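You operate a simulated robot arm through the tools that you are given. There is no shell and no other tool.

You run a simulated robot arm. Do the job below in one go: nothing can be reset, and whatever is moved stays where it is left.

TASK
Bring the bench damper to 3 bar: pump if low, bleed if high.
Fine: within 0.3 bar; open its valve first, shut it after, then leave the air bleed open.

It is judged by the outcome, as a careful person would: the job done as asked, and still so three seconds after it is handed in. It fails if anything else is knocked over, pushed out of place, dropped, spilled or broken.

THE ROBOT
A 7-joint arm with a fingered hand, fixed in place. Base frame: the origin is on the floor under the middle of its stand, x ahead of it, y to its left, z up; the work surface is at about z = 800. Readings come in mm, degrees, newtons and seconds.
With the tool pointing down near the work surface it reaches from about 280 to 700 mm from the base axis. Its first joint turns from -166.0 to 166.0 degrees. Payload 4 kg.
The tool frame sits at the grasp point between the pads (the TCP): z along the fingers, y along the line on which they close. The tips reach 26 mm beyond it. The gripper opens to 156 mm; its body begins 73 mm behind the TCP. The gripper is a hand of 4 fingers: y runs from the thumb to the fingers, the wrist lies at [0, 0, -239] in the tool frame, and closing takes about 1.5 s.
Orientation is that of the tool frame in the base frame, as a unit quaternion [x, y, z, w]. With the fingers straight down and closing along the base's y, the tool's x points along the base's -x, its y along +y and its z along -z.

THE INTERFACE
- The arm moves only by the tool step_arm. Its argument "motion" is a list of rows, each an object of numbers (a shift or turn left out is 0, a gripper value left out holds the last): "ax", "ay", "az": the turn, a rotation vector about the tool's x, y, z in units of 8 degrees (1.0 is 8 degrees); "tx", "ty", "tz": the shift along the tool's x, y, z in units of 20 mm (1.0 is 20 mm). In form: [{"ax": .., "ay": .., "az": .., "tx": .., "ty": .., "tz": ..}, ...]. A call has 1 to 20 rows; each row shifts and turns the commanded pose from where the row before left it, along the tool's axes as they then stand. "grip" is the gripper command, from -1 (shut) to 1 (fully open), values between in proportion, set as the call begins (left out, the last holds). A call with a number of a shift or a turn outside -1 to 1 is refused whole. Rows are played at 5 a second. More than 50 mm and 8.6 degrees between two rows, or a gripper value outside its range, and nothing of the call is played. A pose out of reach is approached as far as the arm can. The call stops where the force on the tool passes 90 N (or 10 N more than at its start, if that is more) or the arm is blocked; 0.2 s more then pass. The fingers move at their own pace (about 72 mm/s each) and stop on an object; they squeeze with about 26 N. The grip force told is the motor's: it shows also when the fingers shut on nothing. Time passes only in rows, and 0.2 s behind the last, so rows that do not move let the fingers close. The reply holds the time, the measured pose of the TCP, the force on the tool along the base axes, the opening and the grip force, in the units named above and with some noise, with the torque about the TCP (base axes, N m) and any sound that the robot's microphone picked up, and new pictures: "views" is both (left out), scene, wrist or none.
- Cameras (640 x 400 px; columns grow to the right, rows downward): "scene" is fixed at [49.8, 649, 1641]; the picture's right is [-0.67, -0.74, 0.00], its down [-0.51, 0.46, -0.72] and it looks along [0.54, -0.48, -0.69] (base axes); focal length 373 px, centre (320, 200). "wrist" rides on the gripper at [58, -58, -91] in the tool frame; the picture's right is [0.71, 0.71, 0.00], its down [-0.53, 0.53, -0.67] and it looks along [-0.47, 0.47, 0.74] (tool axes); focal length 265 px, centre (320, 200). There is no depth. A picture from a camera that has moved, and an enlarged one, comes with that camera's place and axes in the base frame and with its lens.
- move_fingers(finger1, finger2, finger3, thumb_bend): sets how far each is bent, from 0 (flat) to 100 (curled in); at 30 the hand is open as for a grip, at 70 the pads meet at the TCP. One left out holds its place. A second passes; each finger stops where it meets its share of the squeeze, and holds until it gets a number again. A gripper value or a shape takes the hand back. It gives what a move gives, with no picture; readings hold the bend of each and the force on the fingers (four entries, about 0 where the hand has none), thumb and palm.
- set_grasp(shape): the hand has 4 fingers and takes this shape, open, in about a second: jaw (thumb against the fingers, like two jaws); tri (thumb and two fingers); tip (a fingertip pinch); poke (one finger out to press); point (the index stretched); flat (the hand flat); cup (the hand cupped); fist (a fist). The gripper value then closes the fingers along that shape, each until it touches; the sizes above hold for jaw. It gives what a move gives, with no picture.
- zoom(camera, box): a new picture of the part [left, top, right, bottom] of that camera's present view, enlarged. No time passes.
- close_job(): hands the job in; it is judged then, once.

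Nothing tells you positions but the pictures and the camera data. Unless the task says otherwise, let go and move clear before handing in.

The tools are called by a JSON object that holds its "method" and its "body". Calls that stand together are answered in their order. step_arm: Moves the arm, as the interface text tells. Its arguments: {"type":"object","properties":{"motion":{"type":"array"},"grip":{"type":"number"},"views":{"type":"string","enum":["both","scene","wrist","none"]}},"required":["motion"]} The other tools are called the same way: set_grasp (shape) gives the hand a shape; move_fingers (finger1, finger2, finger3, thumb_bend) moves the fingers one by one; zoom (camera, box) takes an enlarged picture of a part of a camera's view; close_job () hands the job in.

At the start:

```text
time_s: 0.0
ee_pos: [397.2, 97.6, 1209.1]
ee_rot: [-0.001, 1.0, 0.0, 0.0]
ft_force: [0.7, -0.5, 0.3]
torque: [0.0, -0.01, -0.02]
finger_gap: 155.9
grasp_force: 0.0
shape: jaw
bend: [30.0, 30.0, 30.0, 30.0]
finger forces: [0.0, 0.0, 0.1, 0.1, 0.1, 0.0]
```

scene: 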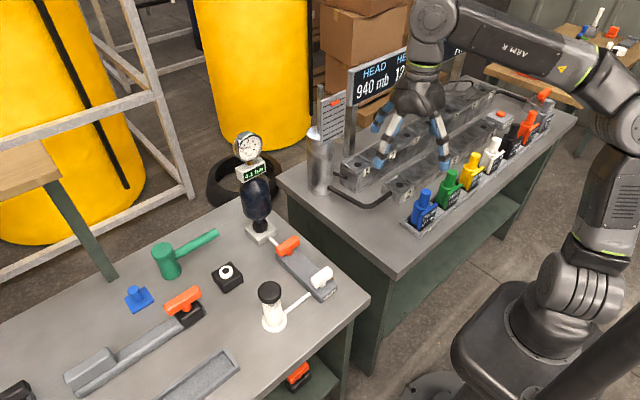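
wrist: 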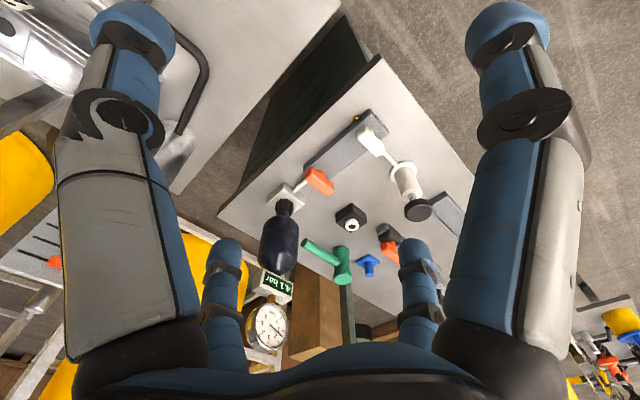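

I see two benches: the near one carries the damper (dark bottle with gauge and a "4.1 bar" readout), a block with an orange and a white lever, a small pump, and other tools. I'll zoom in on these to work out which part is which.

{"method": "zoom", "body": {"camera": "scene", "box": [200, 120, 380, 340]}}

{"method": "zoom", "body": {"camera": "scene", "box": [220, 220, 360, 340]}}

{"method": "zoom", "body": {"camera": "scene", "box": [220, 120, 300, 190]}}

{"method": "zoom", "body": {"camera": "scene", "box": [0, 220, 260, 400]}}

{"method": "zoom", "body": {"camera": "scene", "box": [280, 30, 600, 240]}}

{"method": "zoom", "body": {"camera": "wrist", "box": [230, 90, 480, 350]}}

```text
1.82 times, centred on (290, 230) of scene
camera zoom: at [49.8, 649.0, 1641.0], right [-0.67, -0.74, 0.0], down [-0.51, 0.46, -0.72], along [0.54, -0.48, -0.69], focal length 679 px, centre (374, 146)
```

zoom: 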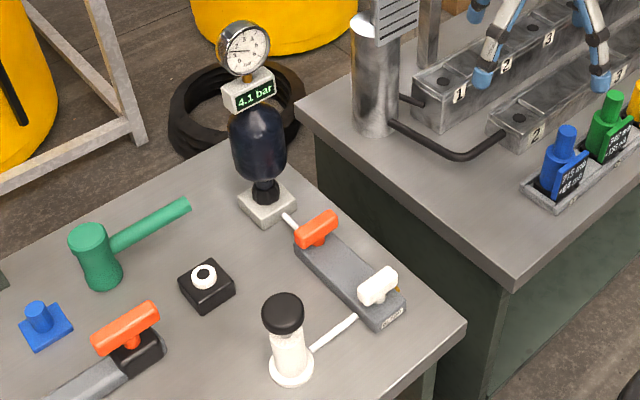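

```text
3.33 times, centred on (290, 280) of scene
camera zoom: at [49.8, 649.0, 1641.0], right [-0.67, -0.74, 0.0], down [-0.51, 0.46, -0.72], along [0.54, -0.48, -0.69], focal length 1244 px, centre (420, -67)
```

zoom: 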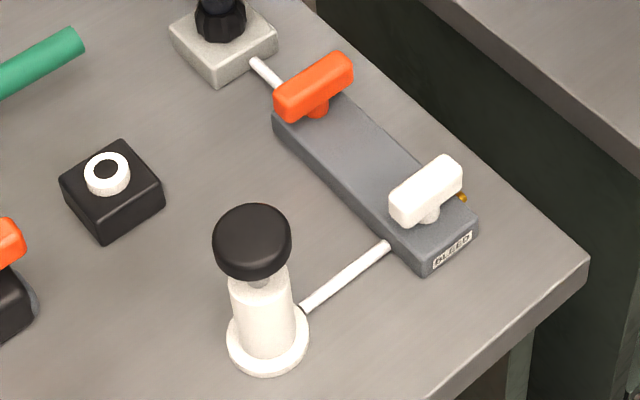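

```text
5.71 times, centred on (260, 155) of scene
camera zoom: at [49.8, 649.0, 1641.0], right [-0.67, -0.74, 0.0], down [-0.51, 0.46, -0.72], along [0.54, -0.48, -0.69], focal length 2133 px, centre (663, 457)
```

zoom: 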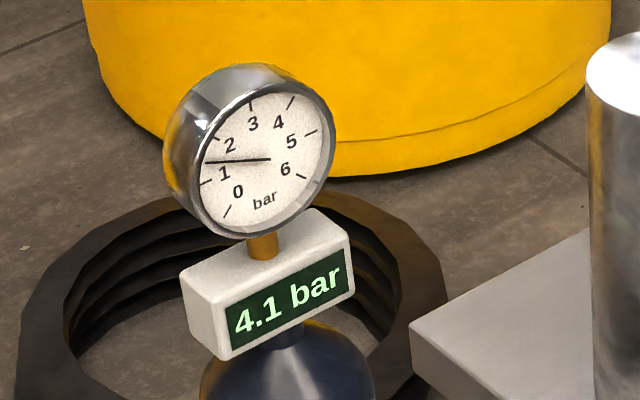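

```text
2.22 times, centred on (130, 310) of scene
camera zoom: at [49.8, 649.0, 1641.0], right [-0.67, -0.74, 0.0], down [-0.51, 0.46, -0.72], along [0.54, -0.48, -0.69], focal length 830 px, centre (742, -44)
```

zoom: 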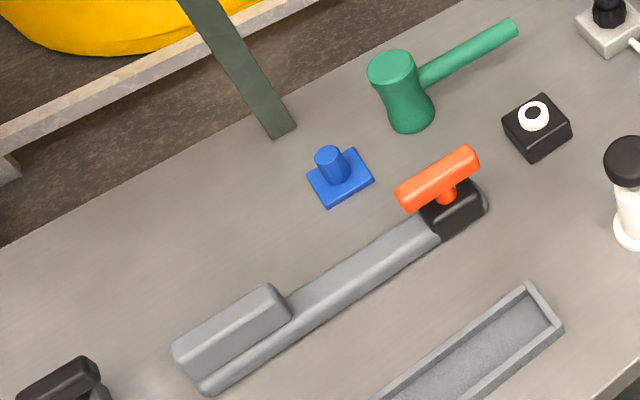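

```text
1.90 times, centred on (440, 135) of scene
camera zoom: at [49.8, 649.0, 1641.0], right [-0.67, -0.74, 0.0], down [-0.51, 0.46, -0.72], along [0.54, -0.48, -0.69], focal length 711 px, centre (91, 324)
```

zoom: 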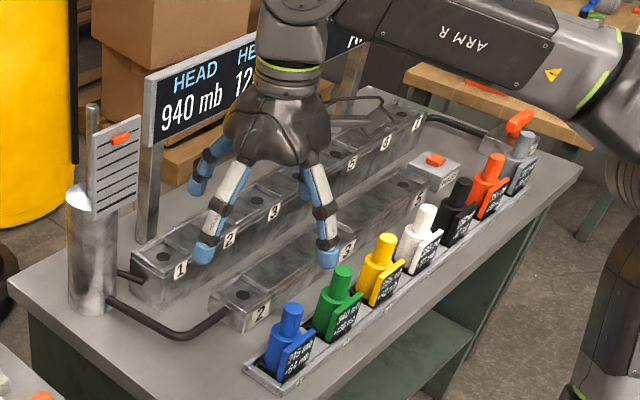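

```text
1.54 times, centred on (355, 220) of wrist
camera zoom: at [340.1, 38.4, 1300.7], right [-0.71, 0.71, 0.0], down [0.53, 0.53, 0.67], along [0.47, 0.47, -0.74], focal length 408 px, centre (266, 169)
```

zoom: 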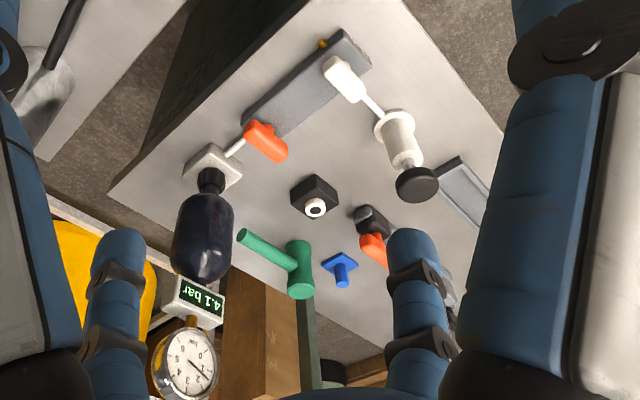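

The digital readout says 4.1 bar, but the dial needle seems to sit near 1.5. I'll look at both more closely before touching anything, and also at the levers and pump.

{"method": "zoom", "body": {"camera": "scene", "box": [230, 128, 270, 153]}}

{"method": "zoom", "body": {"camera": "wrist", "box": [240, 290, 304, 350]}}

{"method": "zoom", "body": {"camera": "scene", "box": [260, 225, 324, 265]}}

{"method": "zoom", "body": {"camera": "scene", "box": [296, 260, 344, 305]}}

{"method": "zoom", "body": {"camera": "wrist", "box": [270, 100, 450, 220]}}

{"method": "zoom", "body": {"camera": "scene", "box": [310, 80, 360, 150]}}

{"method": "zoom", "body": {"camera": "scene", "box": [205, 255, 250, 300]}}

```text
16.00 times, centred on (250, 140) of scene
camera zoom: at [49.8, 649.0, 1641.0], right [-0.67, -0.74, 0.0], down [-0.51, 0.46, -0.72], along [0.54, -0.48, -0.69], focal length 5973 px, centre (1440, 1152)
```

zoom: 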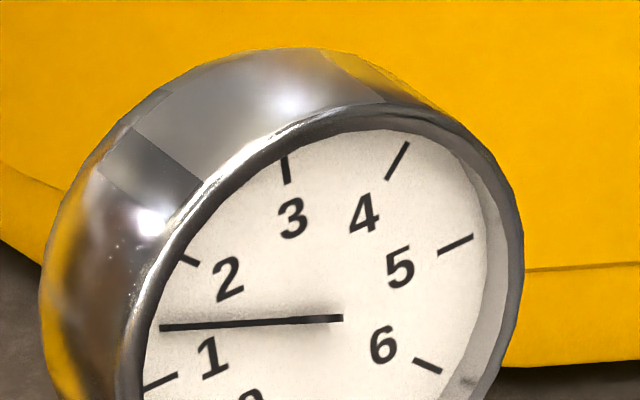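

```text
6.67 times, centred on (272, 320) of wrist
camera zoom: at [340.1, 38.4, 1300.7], right [-0.71, 0.71, 0.0], down [0.53, 0.53, 0.67], along [0.47, 0.47, -0.74], focal length 1769 px, centre (640, -600)
```

zoom: 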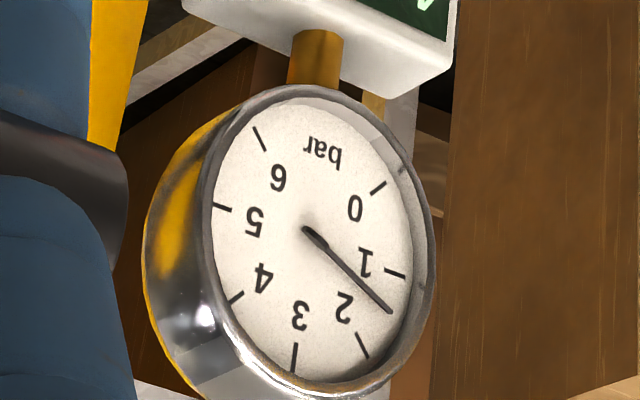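

```text
10.00 times, centred on (292, 245) of scene
camera zoom: at [49.8, 649.0, 1641.0], right [-0.67, -0.74, 0.0], down [-0.51, 0.46, -0.72], along [0.54, -0.48, -0.69], focal length 3733 px, centre (600, -250)
```

zoom: 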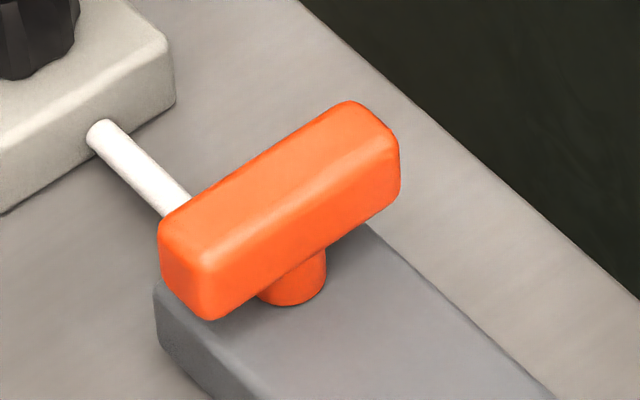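

```text
8.89 times, centred on (320, 282) of scene
camera zoom: at [49.8, 649.0, 1641.0], right [-0.67, -0.74, 0.0], down [-0.51, 0.46, -0.72], along [0.54, -0.48, -0.69], focal length 3318 px, centre (320, -533)
```

zoom: 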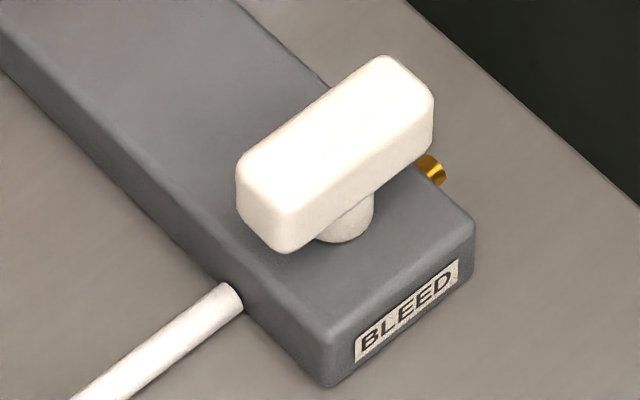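

```text
3.33 times, centred on (360, 160) of wrist
camera zoom: at [340.1, 38.4, 1300.7], right [-0.71, 0.71, 0.0], down [0.53, 0.53, 0.67], along [0.47, 0.47, -0.74], focal length 885 px, centre (187, 333)
```

zoom: 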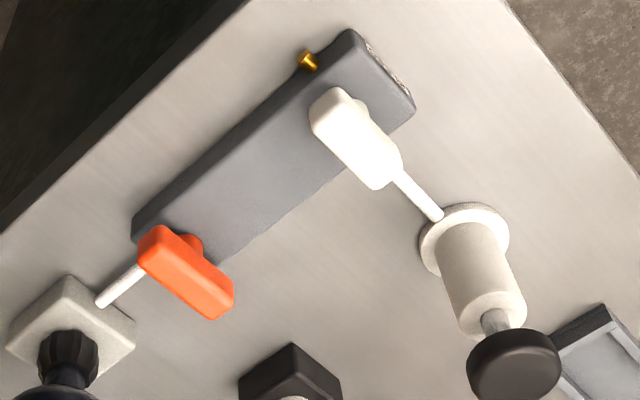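

```text
5.71 times, centred on (335, 115) of scene
camera zoom: at [49.8, 649.0, 1641.0], right [-0.67, -0.74, 0.0], down [-0.51, 0.46, -0.72], along [0.54, -0.48, -0.69], focal length 2133 px, centre (234, 686)
```

zoom: 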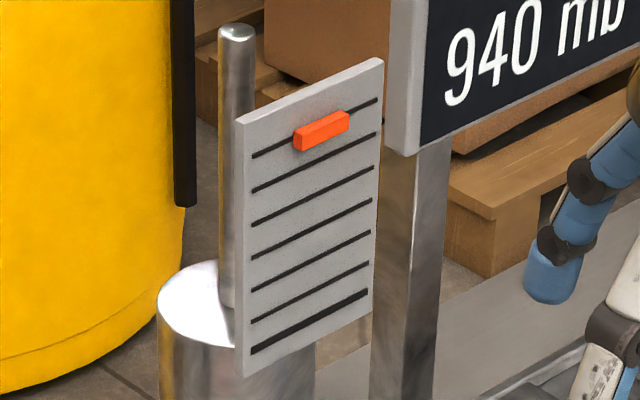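

```text
8.89 times, centred on (228, 278) of scene
camera zoom: at [49.8, 649.0, 1641.0], right [-0.67, -0.74, 0.0], down [-0.51, 0.46, -0.72], along [0.54, -0.48, -0.69], focal length 3318 px, centre (1142, -489)
```

zoom: 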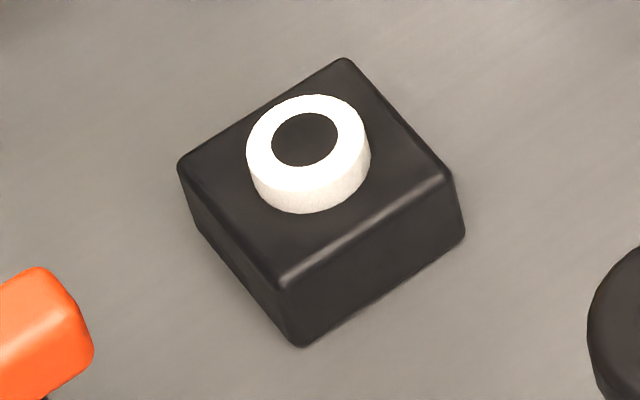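

Both levers lie across the block, so I take them as shut. The orange valve axis is at about (582, 289) and the white bleed at about (447, 288), with the bars at z≈866. The pump is at about (463, 431) and the damper at (703, 289). I'll partly close the hand and move above the orange valve, keeping high.

{"method": "step_arm", "body": {"motion": [{"tx": -0.9, "ty": 0.955}, {"tx": -0.9, "ty": 0.955}, {"tx": -0.9, "ty": 0.955}, {"tx": -0.9, "ty": 0.955}, {"tx": -0.9, "ty": 0.955}, {"tx": -0.9, "ty": 0.955}, {"tx": -0.9, "ty": 0.955}, {"tx": -0.9, "ty": 0.955}, {"tx": -0.9, "ty": 0.955}, {"tx": -0.9, "ty": 0.955}], "grip": -0.3, "views": "both"}}

```text
time_s: 2.2
ee_pos: [486.7, 197.0, 1173.7]
ee_rot: [0.0, 1.0, -0.001, 0.001]
ft_force: [0.3, 0.6, 0.1]
torque: [0.0, 0.01, 0.0]
finger_gap: 55.2
grasp_force: 0.1
shape: jaw
bend: [44.0, 44.0, 44.0, 70.0]
finger forces: [0.1, 0.0, 0.0, 0.1, 0.0, 0.0]
out of reach, approached as far as the arm can: row 5, 6, 7, 8, 9, 10
camera wrist: at [429.2, 137.5, 1264.1], right [-0.71, 0.71, 0.0], down [0.53, 0.53, 0.67], along [0.47, 0.47, -0.74], focal length 265 px, centre (320, 200)
```

scene: 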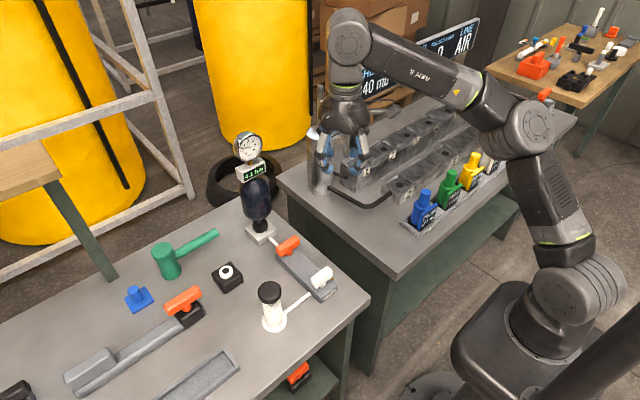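
wrist: 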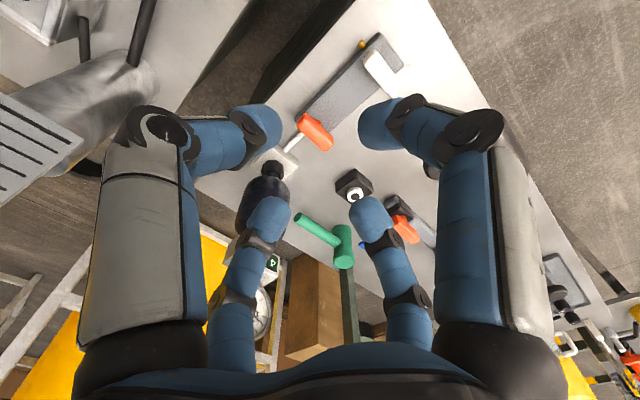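

The target at that height is out of reach, so the approach needs to be lower. I also want to know how the fingers are arranged, so I'll look at the hand and re-read the gauge.

{"method": "zoom", "body": {"camera": "scene", "box": [290, 60, 402, 200]}}

{"method": "zoom", "body": {"camera": "scene", "box": [225, 125, 285, 190]}}

{"method": "zoom", "body": {"camera": "wrist", "box": [180, 60, 460, 300]}}

```text
2.86 times, centred on (346, 130) of scene
camera zoom: at [49.8, 649.0, 1641.0], right [-0.67, -0.74, 0.0], down [-0.51, 0.46, -0.72], along [0.54, -0.48, -0.69], focal length 1067 px, centre (246, 400)
```

zoom: 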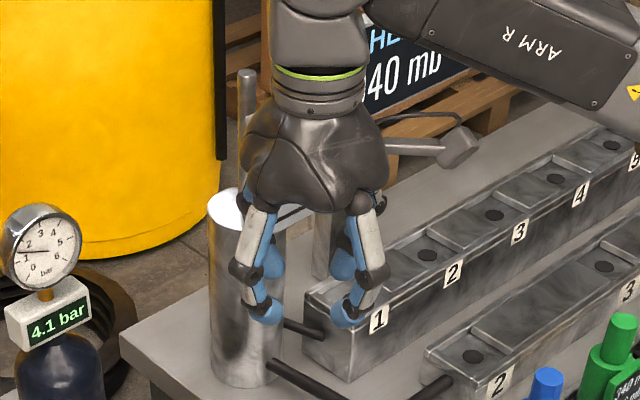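

```text
6.15 times, centred on (255, 158) of scene
camera zoom: at [49.8, 649.0, 1641.0], right [-0.67, -0.74, 0.0], down [-0.51, 0.46, -0.72], along [0.54, -0.48, -0.69], focal length 2297 px, centre (720, 462)
```

zoom: 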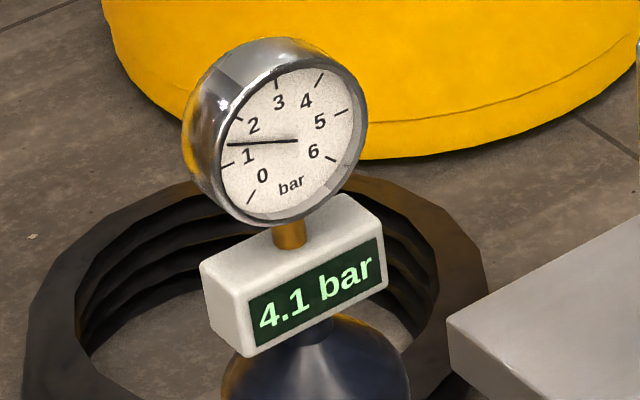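

```text
1.67 times, centred on (320, 180) of wrist
camera zoom: at [429.2, 137.5, 1264.1], right [-0.71, 0.71, 0.0], down [0.53, 0.53, 0.67], along [0.47, 0.47, -0.74], focal length 442 px, centre (320, 233)
```

zoom: 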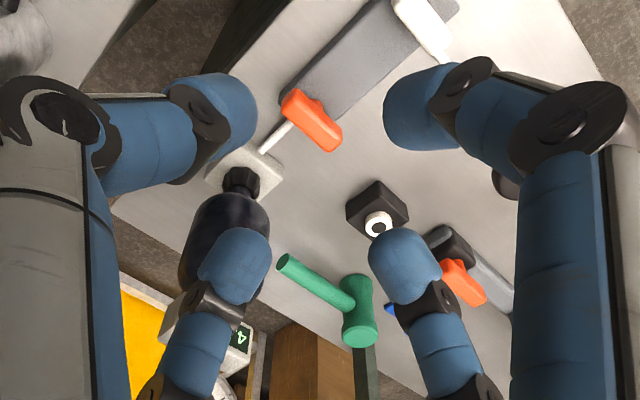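

The four fingers sit at compass points around the tool axis. With a 45° yaw they can straddle a T-bar handle, two on each side, and turn it like a wrench. The gauge still shows the same disagreement, so next I'll go lower while keeping clear of the damper.

{"method": "step_arm", "body": {"motion": [{"tz": 1, "az": 0.9375}, {"tz": 1, "az": 0.9375}, {"tz": 1, "az": 0.9375}, {"tz": 1, "az": 0.9375}, {"tz": 1, "az": 0.9375}, {"tz": 1, "az": 0.9375}], "views": "both"}}

```text
time_s: 3.6
ee_pos: [488.8, 195.6, 1050.0]
ee_rot: [0.383, 0.924, 0.003, 0.0]
ft_force: [0.2, -0.2, -0.6]
torque: [0.04, -0.01, 0.03]
finger_gap: 55.2
grasp_force: 0.2
shape: jaw
bend: [44.0, 44.0, 44.0, 70.0]
finger forces: [0.0, 0.0, 0.1, 0.0, 0.1, 0.0]
camera wrist: at [406.0, 194.1, 1141.1], right [0.0, 1.0, 0.0], down [0.74, 0.0, 0.67], along [0.67, 0.0, -0.74], focal length 265 px, centre (320, 200)
```

scene: 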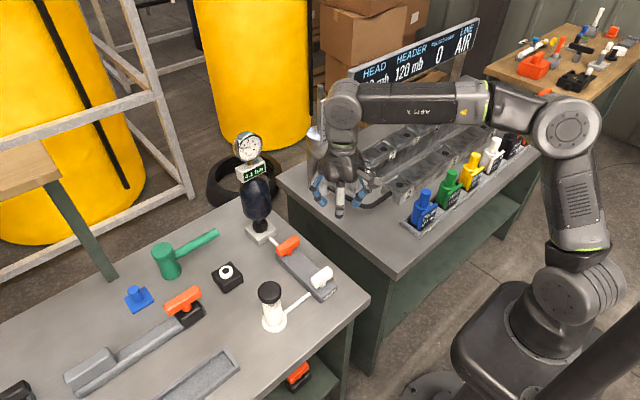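
wrist: 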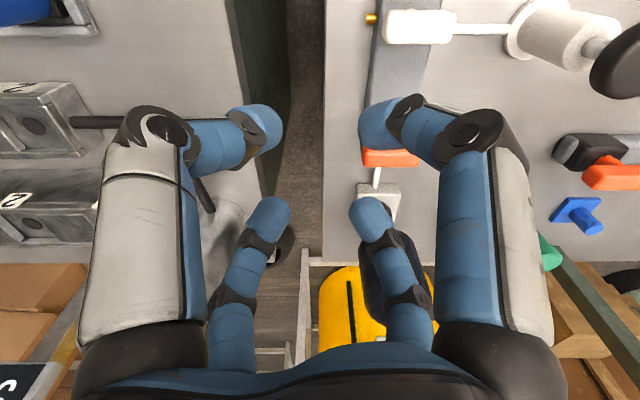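

Commands resume from the actual pose, and the yaw is now 45°. I'll go lower and move to a point short of the orange valve for a close look.

{"method": "step_arm", "body": {"motion": [{"tx": 0.34, "ty": 0.92, "tz": 0.9}, {"tx": 0.34, "ty": 0.92, "tz": 0.9}, {"tx": 0.34, "ty": 0.92, "tz": 0.9}, {"tx": 0.34, "ty": 0.92, "tz": 0.9}, {"tx": 0.34, "ty": 0.92, "tz": 0.9}], "views": "both"}}

```text
time_s: 4.8
ee_pos: [501.6, 185.1, 970.3]
ee_rot: [0.381, 0.925, 0.002, -0.001]
ft_force: [0.3, 0.0, 0.4]
torque: [0.01, 0.03, 0.0]
finger_gap: 55.0
grasp_force: 0.1
shape: jaw
bend: [44.0, 44.0, 44.0, 70.0]
finger forces: [0.0, 0.1, 0.0, 0.1, 0.0, 0.0]
out of reach, approached as far as the arm can: row 1, 2, 3, 4, 5
camera wrist: at [420.4, 181.7, 1061.3], right [0.0, 1.0, 0.0], down [0.74, 0.0, 0.67], along [0.67, 0.01, -0.74], focal length 265 px, centre (320, 200)
```

scene: 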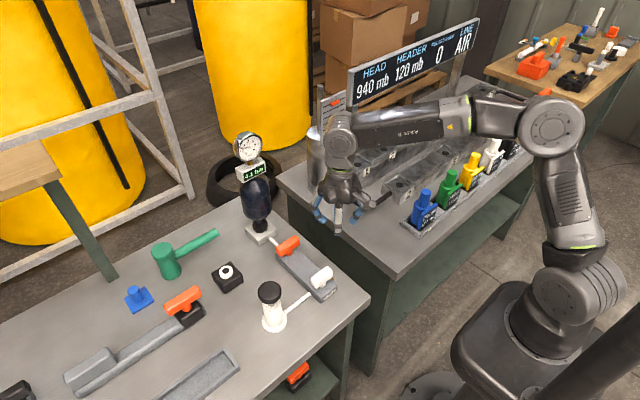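
wrist: 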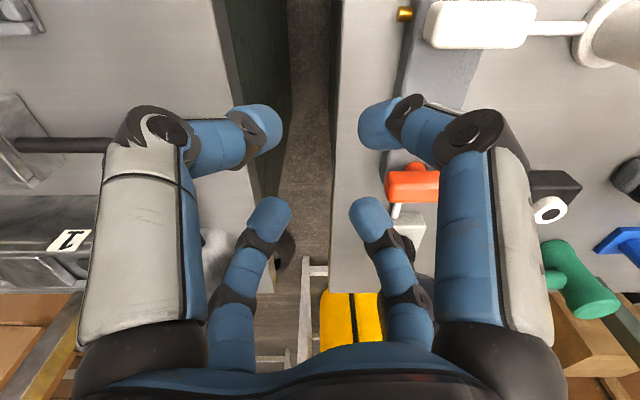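

The arm reports out of reach although the target radius is modest, so it's probably a joint limit in this configuration. I'll back off toward the base and test whether a different route frees the swing to the left.

{"method": "step_arm", "body": {"motion": [{"tx": 0.7, "ty": -0.7}, {"tx": 0.7, "ty": -0.7}, {"tx": 0.7, "ty": -0.7}, {"tx": 0.7, "ty": -0.7}, {"tx": 0.7, "ty": -0.7}], "views": "none"}}

{"method": "step_arm", "body": {"motion": [{"tx": 0.7, "ty": 0.7}, {"tx": 0.7, "ty": 0.7}, {"tx": 0.7, "ty": 0.7}], "views": "scene"}}

```text
time_s: 6.0
ee_pos: [409.5, 175.5, 971.7]
ee_rot: [0.38, 0.925, 0.0, 0.0]
ft_force: [-0.3, 0.5, -0.1]
torque: [-0.03, 0.0, 0.04]
finger_gap: 54.9
grasp_force: 0.1
shape: jaw
bend: [44.0, 44.0, 44.0, 70.0]
finger forces: [0.1, 0.0, 0.0, 0.0, 0.2, 0.0]
out of reach, approached as far as the arm can: row 5
```

```text
time_s: 6.8
ee_pos: [433.3, 191.9, 977.2]
ee_rot: [0.38, 0.925, -0.001, 0.0]
ft_force: [0.1, -0.2, 0.4]
torque: [0.02, 0.0, -0.03]
finger_gap: 54.8
grasp_force: 0.2
shape: jaw
bend: [44.0, 44.0, 44.0, 70.0]
finger forces: [0.1, 0.1, 0.1, 0.1, 0.0, 0.0]
out of reach, approached as far as the arm can: row 1, 2, 3
```

scene: 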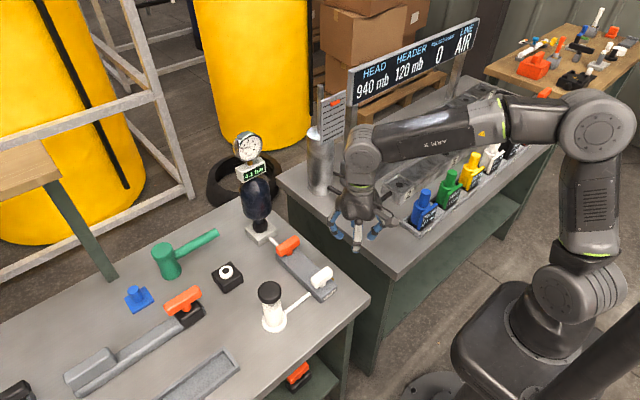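

The stuck points all lie near the same azimuth (about 22–24°). I'll test with small moves whether tool yaw or a limit on turning left is the cause.

{"method": "step_arm", "body": {"motion": [{"az": -1}, {"az": -1}, {"az": -1}, {"az": -1}, {"az": -1}, {"az": -1}], "views": "none"}}

{"method": "step_arm", "body": {"motion": [{"ty": 0.5}, {"ty": 0.5}, {"ty": 0.5}], "views": "none"}}

```text
time_s: 8.2
ee_pos: [433.0, 190.9, 976.3]
ee_rot: [-0.026, 1.0, 0.0, 0.0]
ft_force: [0.2, -0.7, -0.4]
torque: [-0.01, -0.03, 0.02]
finger_gap: 55.0
grasp_force: 0.0
shape: jaw
bend: [44.0, 44.0, 44.0, 70.0]
finger forces: [0.0, 0.0, 0.0, 0.0, 0.1, 0.0]
```

```text
time_s: 9.0
ee_pos: [431.0, 222.0, 975.9]
ee_rot: [-0.026, 1.0, 0.0, -0.001]
ft_force: [-0.7, 0.4, -0.3]
torque: [-0.01, -0.02, 0.01]
finger_gap: 54.7
grasp_force: 0.0
shape: jaw
bend: [44.0, 44.0, 44.0, 70.0]
finger forces: [0.0, 0.1, 0.0, 0.1, 0.1, 0.0]
```

The block was the wrist-yaw limit. With yaw near 0 the arm moves left freely, so I'll use a yaw of +45° instead, which straddles the bar equally well. I'll rotate there and approach above the orange valve.

{"method": "step_arm", "body": {"motion": [{"az": -0.875}, {"az": -0.875}, {"az": -0.875}, {"az": -0.875}, {"az": -0.875}, {"az": -0.875}], "views": "none"}}

{"method": "step_arm", "body": {"motion": [{"tx": -0.9, "ty": -0.2}, {"tx": -0.9, "ty": -0.2}, {"tx": -0.9, "ty": -0.2}, {"tx": -0.9, "ty": -0.2}, {"tx": -0.9, "ty": -0.2}, {"tx": -0.9, "ty": -0.2}], "views": "both"}}

```text
time_s: 10.4
ee_pos: [430.2, 221.5, 976.4]
ee_rot: [-0.383, 0.924, 0.0, 0.0]
ft_force: [0.2, 0.3, -1.4]
torque: [0.03, 0.04, -0.01]
finger_gap: 55.0
grasp_force: 0.1
shape: jaw
bend: [44.0, 44.0, 44.0, 70.0]
finger forces: [0.1, 0.1, 0.0, 0.0, 0.1, 0.0]
```

```text
time_s: 11.8
ee_pos: [504.9, 261.1, 978.9]
ee_rot: [-0.381, 0.924, 0.001, 0.001]
ft_force: [-0.9, 0.2, -0.1]
torque: [0.01, -0.01, -0.02]
finger_gap: 54.7
grasp_force: 0.1
shape: jaw
bend: [44.0, 44.0, 44.0, 70.0]
finger forces: [0.1, 0.0, 0.0, 0.0, 0.1, 0.0]
out of reach, approached as far as the arm can: row 5, 6
camera wrist: at [505.5, 176.3, 1069.3], right [-1.0, 0.0, 0.0], down [0.0, 0.74, 0.67], along [0.0, 0.67, -0.74], focal length 265 px, centre (320, 200)
```

scene: 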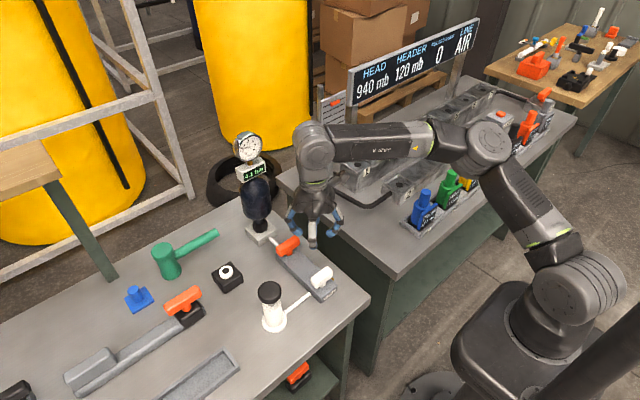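
wrist: 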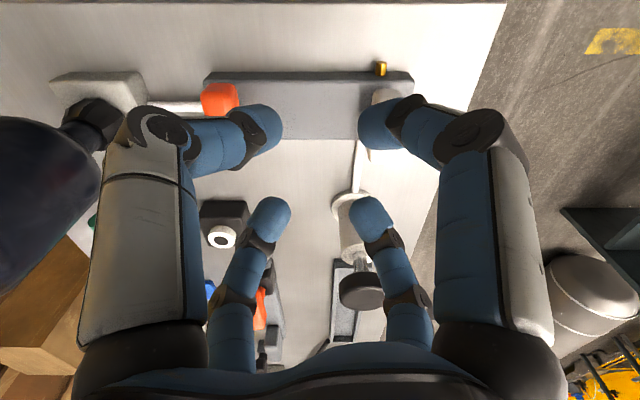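

I need to be lower to reach further out. I'll descend to about z=930, which still clears the bars at 875, and then continue toward the orange valve in small steps.

{"method": "step_arm", "body": {"motion": [{"tz": 0.8}, {"tz": 0.8}, {"tz": 0.8}], "views": "none"}}

{"method": "step_arm", "body": {"motion": [{"tx": -0.6, "ty": -0.3}, {"tx": -0.6, "ty": -0.3}, {"tx": -0.6, "ty": -0.3}], "views": "scene"}}

```text
time_s: 12.6
ee_pos: [504.9, 260.0, 929.7]
ee_rot: [-0.382, 0.924, 0.0, 0.001]
ft_force: [0.4, -0.2, -0.6]
torque: [-0.01, 0.0, -0.02]
finger_gap: 55.0
grasp_force: 0.2
shape: jaw
bend: [44.0, 44.0, 44.0, 70.0]
finger forces: [0.1, 0.0, 0.0, 0.0, 0.1, 0.0]
```

```text
time_s: 13.4
ee_pos: [512.8, 261.1, 929.6]
ee_rot: [-0.383, 0.924, 0.0, 0.0]
ft_force: [0.4, -0.5, 0.5]
torque: [0.02, 0.01, 0.02]
finger_gap: 54.8
grasp_force: 0.1
shape: jaw
bend: [44.0, 44.0, 44.0, 70.0]
finger forces: [0.0, 0.0, 0.0, 0.0, 0.1, 0.0]
out of reach, approached as far as the arm can: row 1, 2, 3
```

scene: 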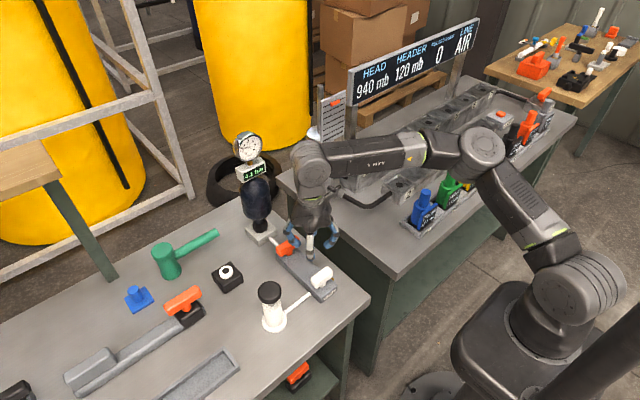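

The arm doesn't look stretched, yet it won't extend any further. I'll zoom in on the arm's posture to see which joint is holding it back.

{"method": "zoom", "body": {"camera": "scene", "box": [240, 90, 640, 400]}}

{"method": "zoom", "body": {"camera": "scene", "box": [230, 120, 390, 300]}}

```text
1.29 times, centred on (440, 245) of scene
camera zoom: at [49.8, 649.0, 1641.0], right [-0.67, -0.74, 0.0], down [-0.51, 0.46, -0.72], along [0.54, -0.48, -0.69], focal length 482 px, centre (165, 142)
```

zoom: 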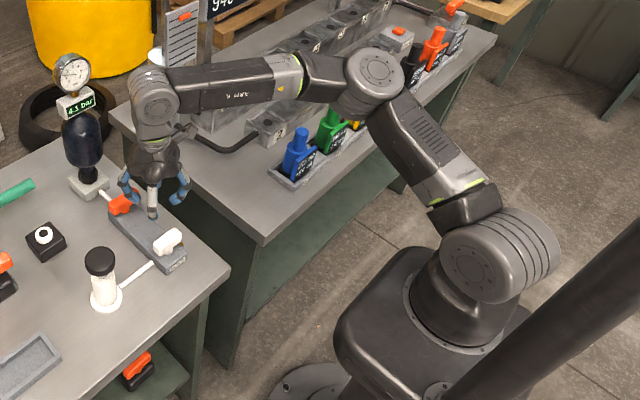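

```text
2.22 times, centred on (310, 210) of scene
camera zoom: at [49.8, 649.0, 1641.0], right [-0.67, -0.74, 0.0], down [-0.51, 0.46, -0.72], along [0.54, -0.48, -0.69], focal length 830 px, centre (342, 178)
```

zoom: 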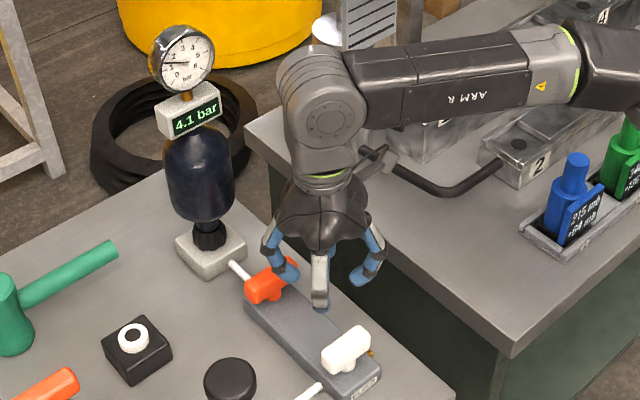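

The elbow is swivelled out of plane and still bent, so this is probably a wrist-yaw limit again. I'll test by rotating the tool back toward yaw 0 and extending in small steps.

{"method": "step_arm", "body": {"motion": [{"az": 0.9375}, {"az": 0.9375}, {"az": 0.9375}, {"az": 0.9375}, {"az": 0.9375}, {"az": 0.9375}], "views": "none"}}

{"method": "step_arm", "body": {"motion": [{"tx": -0.5, "ty": 0.2}, {"tx": -0.5, "ty": 0.2}, {"tx": -0.5, "ty": 0.2}], "views": "scene"}}

```text
time_s: 14.8
ee_pos: [511.5, 262.9, 929.4]
ee_rot: [0.002, 1.0, 0.0, 0.001]
ft_force: [-0.7, 0.1, 0.2]
torque: [0.0, -0.02, 0.04]
finger_gap: 54.8
grasp_force: 0.1
shape: jaw
bend: [44.0, 44.0, 44.0, 70.0]
finger forces: [0.0, 0.0, 0.1, 0.0, 0.0, 0.0]
```

```text
time_s: 15.6
ee_pos: [511.1, 261.4, 929.1]
ee_rot: [0.0, 1.0, 0.0, 0.0]
ft_force: [0.5, 0.4, 0.4]
torque: [-0.01, -0.02, -0.01]
finger_gap: 54.9
grasp_force: 0.0
shape: jaw
bend: [44.0, 44.0, 44.0, 70.0]
finger forces: [0.1, 0.0, 0.1, 0.0, 0.1, 0.1]
out of reach, approached as far as the arm can: row 1, 2, 3
```

scene: 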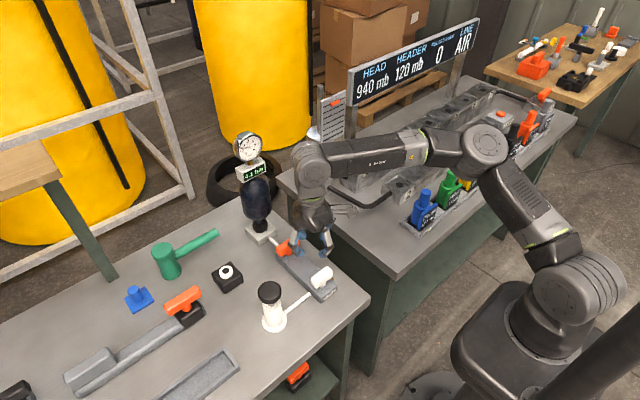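

It's still limited, so I suspect a shoulder or elbow limit rather than yaw. I'll pull back in x and swing left at a smaller radius to learn where the arm moves freely.

{"method": "step_arm", "body": {"motion": [{"tx": 1}, {"tx": 1}, {"tx": 1}, {"tx": 1}], "views": "none"}}

{"method": "step_arm", "body": {"motion": [{"ty": 0.6}, {"ty": 0.6}, {"ty": 0.6}, {"ty": 0.6}], "views": "scene"}}

```text
time_s: 16.6
ee_pos: [432.1, 261.1, 927.8]
ee_rot: [0.001, 1.0, 0.0, 0.0]
ft_force: [0.3, 0.0, -0.9]
torque: [0.01, -0.04, -0.02]
finger_gap: 54.7
grasp_force: 0.1
shape: jaw
bend: [44.0, 44.0, 44.0, 70.0]
finger forces: [0.0, 0.0, 0.1, 0.0, 0.0, 0.0]
```

```text
time_s: 17.6
ee_pos: [431.3, 298.2, 926.6]
ee_rot: [0.0, 1.0, 0.001, 0.0]
ft_force: [0.7, -0.5, 0.1]
torque: [0.02, -0.03, 0.0]
finger_gap: 54.9
grasp_force: 0.1
shape: jaw
bend: [44.0, 44.0, 44.0, 70.0]
finger forces: [0.0, 0.1, 0.0, 0.0, 0.0, 0.0]
out of reach, approached as far as the arm can: row 4
```

scene: 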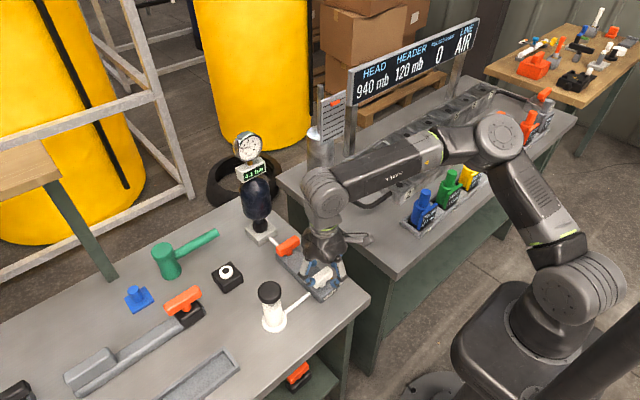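

The arm did swing further left here, so the stall may partly come from how far each step tries to go. I'll test whether smaller repeated steps keep making progress.

{"method": "step_arm", "body": {"motion": [{"ty": 0.25}, {"ty": 0.25}, {"ty": 0.25}, {"ty": 0.25}], "views": "none"}}

{"method": "step_arm", "body": {"motion": [{"az": -1}, {"az": -1}, {"az": -1}, {"az": -1}, {"az": -1}, {"az": -1}], "views": "none"}}

{"method": "step_arm", "body": {"motion": [{"tx": -0.5, "ty": 0.5}, {"tx": -0.5, "ty": 0.5}], "views": "scene"}}

```text
time_s: 18.6
ee_pos: [431.5, 300.8, 928.7]
ee_rot: [0.001, 1.0, 0.001, 0.0]
ft_force: [-0.2, 0.5, 0.0]
torque: [0.0, 0.03, 0.0]
finger_gap: 55.0
grasp_force: 0.0
shape: jaw
bend: [44.0, 44.0, 44.0, 70.0]
finger forces: [0.0, 0.0, 0.0, 0.1, 0.0, 0.0]
out of reach, approached as far as the arm can: row 1, 3, 4
```

```text
time_s: 20.0
ee_pos: [432.0, 300.1, 929.2]
ee_rot: [-0.407, 0.913, 0.0, 0.0]
ft_force: [-0.8, 1.0, 0.4]
torque: [0.0, 0.01, 0.01]
finger_gap: 55.0
grasp_force: 0.0
shape: jaw
bend: [44.0, 44.0, 44.0, 70.0]
finger forces: [0.0, 0.0, 0.1, 0.0, 0.1, 0.0]
```

```text
time_s: 20.6
ee_pos: [432.2, 301.1, 929.7]
ee_rot: [-0.407, 0.913, 0.0, 0.001]
ft_force: [0.8, -0.1, -0.2]
torque: [0.0, 0.02, 0.03]
finger_gap: 54.5
grasp_force: 0.1
shape: jaw
bend: [44.0, 44.0, 44.0, 70.0]
finger forces: [0.1, 0.1, 0.1, 0.0, 0.0, 0.1]
out of reach, approached as far as the arm can: row 1, 2
```

scene: 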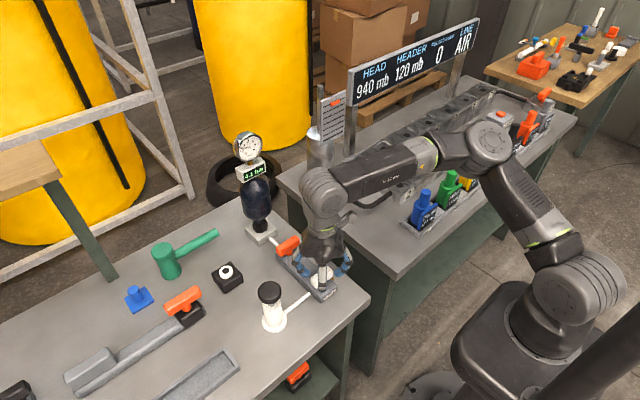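

The limit seems tied to the elbow having swivelled out to the right. I'll look closely at the posture before retracing.

{"method": "zoom", "body": {"camera": "scene", "box": [400, 90, 640, 320]}}

{"method": "zoom", "body": {"camera": "scene", "box": [250, 110, 480, 310]}}

```text
1.74 times, centred on (520, 205) of scene
camera zoom: at [49.8, 649.0, 1641.0], right [-0.67, -0.74, 0.0], down [-0.51, 0.46, -0.72], along [0.54, -0.48, -0.69], focal length 649 px, centre (-28, 191)
```

zoom: 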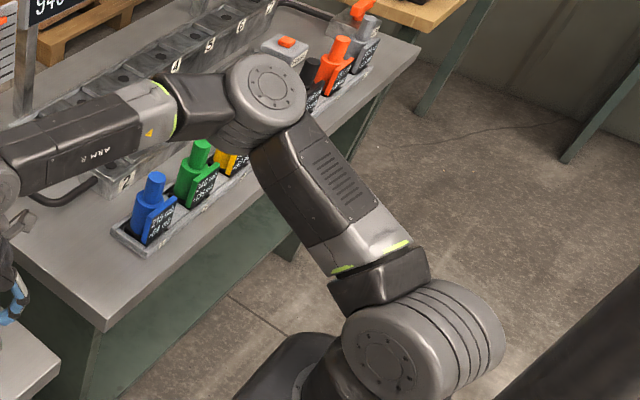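

```text
2.00 times, centred on (365, 210) of scene
camera zoom: at [49.8, 649.0, 1641.0], right [-0.67, -0.74, 0.0], down [-0.51, 0.46, -0.72], along [0.54, -0.48, -0.69], focal length 747 px, centre (230, 180)
```

zoom: 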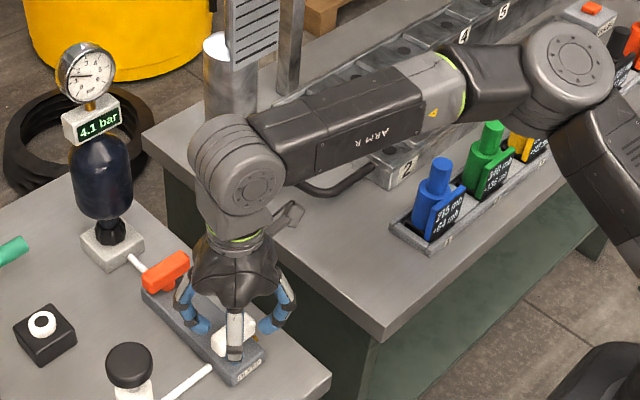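

The shoulder barrel points to about -15° azimuth, and it doesn't seem to follow when the hand goes left. I'll move the hand to the right and watch whether the shoulder joint moves, which would show if joint 1 is against its limit.

{"method": "step_arm", "body": {"motion": [{"tx": 0.743, "ty": -0.669}, {"tx": 0.743, "ty": -0.669}, {"tx": 0.743, "ty": -0.669}, {"tx": 0.743, "ty": -0.669}, {"tx": 0.743, "ty": -0.669}, {"tx": 0.743, "ty": -0.669}, {"tx": 0.743, "ty": -0.669}, {"tx": 0.743, "ty": -0.669}, {"tx": 0.743, "ty": -0.669}, {"tx": 0.743, "ty": -0.669}], "views": "scene"}}

{"method": "zoom", "body": {"camera": "scene", "box": [400, 90, 640, 400]}}

```text
time_s: 22.8
ee_pos: [431.4, 101.5, 928.0]
ee_rot: [-0.407, 0.914, -0.001, 0.001]
ft_force: [0.0, 0.0, -0.5]
torque: [0.03, -0.01, 0.02]
finger_gap: 54.8
grasp_force: 0.1
shape: jaw
bend: [44.0, 44.0, 44.0, 70.0]
finger forces: [0.0, 0.0, 0.0, 0.0, 0.0, 0.0]
```

scene: 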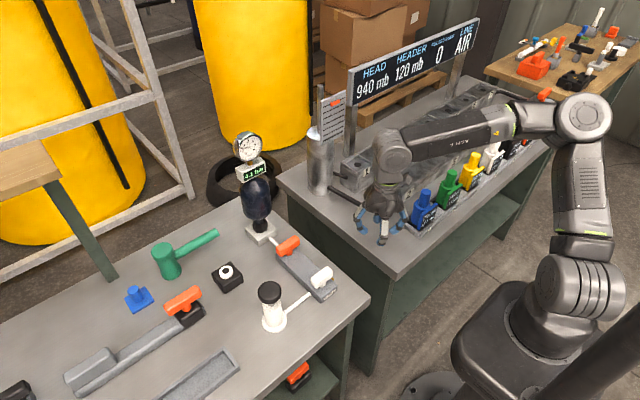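

```text
1.29 times, centred on (520, 245) of scene
camera zoom: at [49.8, 649.0, 1641.0], right [-0.67, -0.74, 0.0], down [-0.51, 0.46, -0.72], along [0.54, -0.48, -0.69], focal length 482 px, centre (62, 142)
```

zoom: 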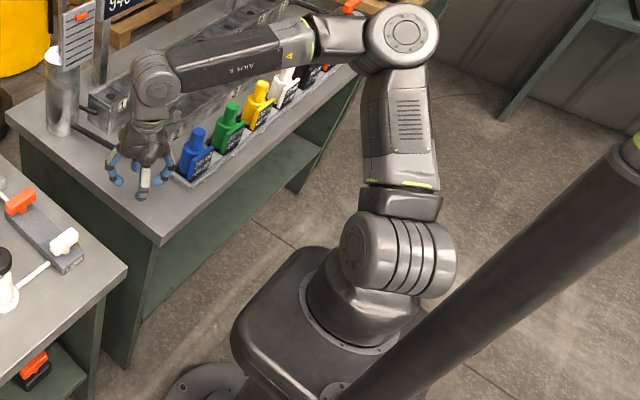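

The shoulder swings between about -45° and -15° and stops near -15°. That suggests joint 1 reaches its limit there with the elbow out to the right. Zoom boxes seem to show beyond the picture edge, so I'll look around the robot to see what's near it.

{"method": "zoom", "body": {"camera": "scene", "box": [320, 0, 960, 400]}}

{"method": "zoom", "body": {"camera": "scene", "box": [400, 200, 1040, 600]}}

{"method": "zoom", "body": {"camera": "scene", "box": [0, 0, 640, 400]}}

```text
refused: 960 is not a number from 0 to 640
```

```text
refused: 1040 is not a number from 0 to 640
```

```text
1.00 times, centred on (320, 200) of scene (not enlarged: the box is as wide or as high as the picture)
camera zoom: at [49.8, 649.0, 1641.0], right [-0.67, -0.74, 0.0], down [-0.51, 0.46, -0.72], along [0.54, -0.48, -0.69], focal length 373 px, centre (320, 200)
```

zoom: 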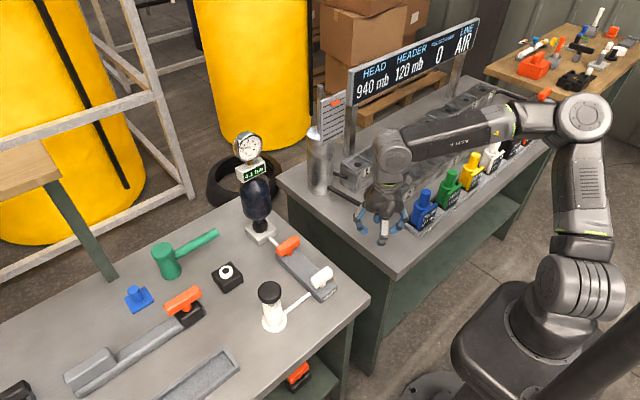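

A full-height box at the picture's right edge should give an unenlarged view further to the right. I'll use it to see what stands around the robot.

{"method": "zoom", "body": {"camera": "scene", "box": [636, 0, 640, 400]}}

{"method": "zoom", "body": {"camera": "scene", "box": [0, 396, 640, 400]}}

{"method": "zoom", "body": {"camera": "scene", "box": [440, 200, 640, 400]}}

```text
1.00 times, centred on (638, 200) of scene (not enlarged: the box is as wide or as high as the picture)
camera zoom: at [49.8, 649.0, 1641.0], right [-0.67, -0.74, 0.0], down [-0.51, 0.46, -0.72], along [0.54, -0.48, -0.69], focal length 373 px, centre (2, 200)
```

zoom: 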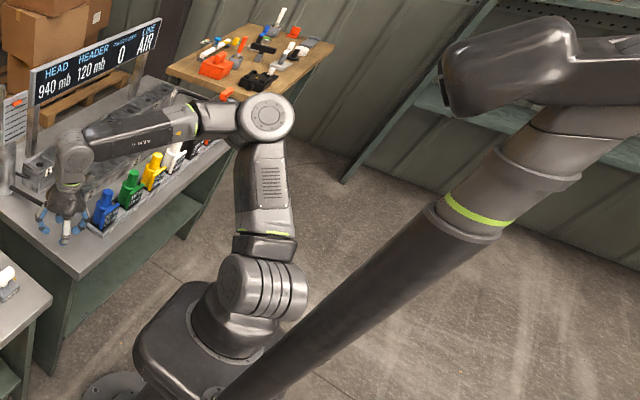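

```text
1.00 times, centred on (320, 398) of scene (not enlarged: the box is as wide or as high as the picture)
camera zoom: at [49.8, 649.0, 1641.0], right [-0.67, -0.74, 0.0], down [-0.51, 0.46, -0.72], along [0.54, -0.48, -0.69], focal length 373 px, centre (320, 2)
```

zoom: 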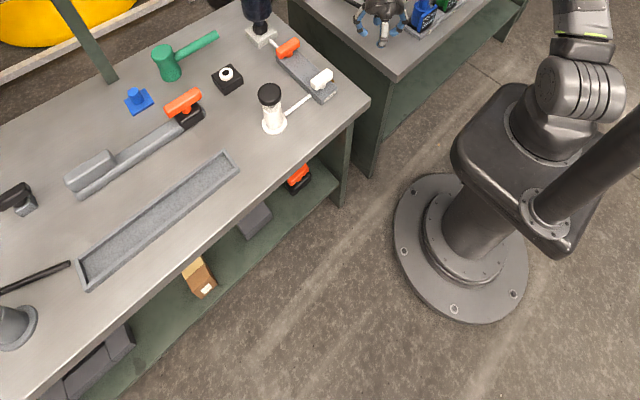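

```text
2.00 times, centred on (540, 300) of scene
camera zoom: at [49.8, 649.0, 1641.0], right [-0.67, -0.74, 0.0], down [-0.51, 0.46, -0.72], along [0.54, -0.48, -0.69], focal length 747 px, centre (-120, 0)
```

zoom: 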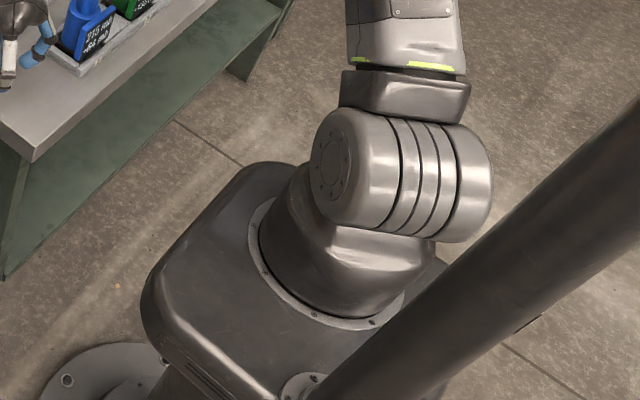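

Before committing to a route, I'll read the sign and gauge again from here, since all of it may matter.

{"method": "zoom", "body": {"camera": "scene", "box": [340, 20, 490, 110]}}

{"method": "zoom", "body": {"camera": "scene", "box": [232, 128, 272, 210]}}

{"method": "zoom", "body": {"camera": "scene", "box": [400, 110, 560, 240]}}

```text
4.27 times, centred on (415, 65) of scene
camera zoom: at [49.8, 649.0, 1641.0], right [-0.67, -0.74, 0.0], down [-0.51, 0.46, -0.72], along [0.54, -0.48, -0.69], focal length 1593 px, centre (-85, 776)
```

zoom: 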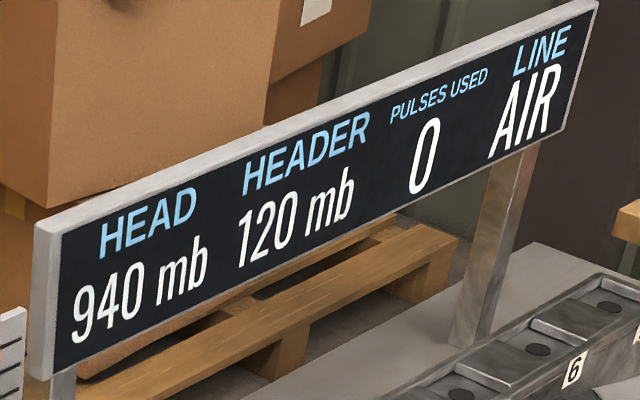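

```text
4.88 times, centred on (252, 169) of scene
camera zoom: at [49.8, 649.0, 1641.0], right [-0.67, -0.74, 0.0], down [-0.51, 0.46, -0.72], along [0.54, -0.48, -0.69], focal length 1821 px, centre (652, 351)
```

zoom: 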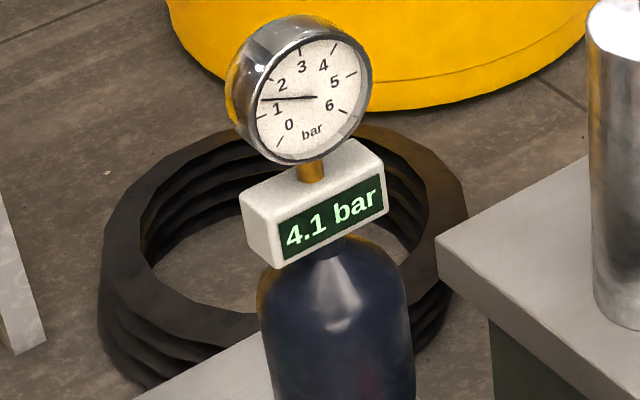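

```text
3.08 times, centred on (480, 175) of scene
camera zoom: at [49.8, 649.0, 1641.0], right [-0.67, -0.74, 0.0], down [-0.51, 0.46, -0.72], along [0.54, -0.48, -0.69], focal length 1149 px, centre (-172, 277)
```

zoom: 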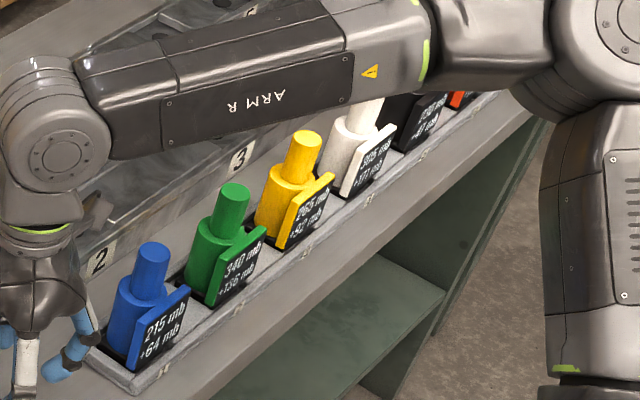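

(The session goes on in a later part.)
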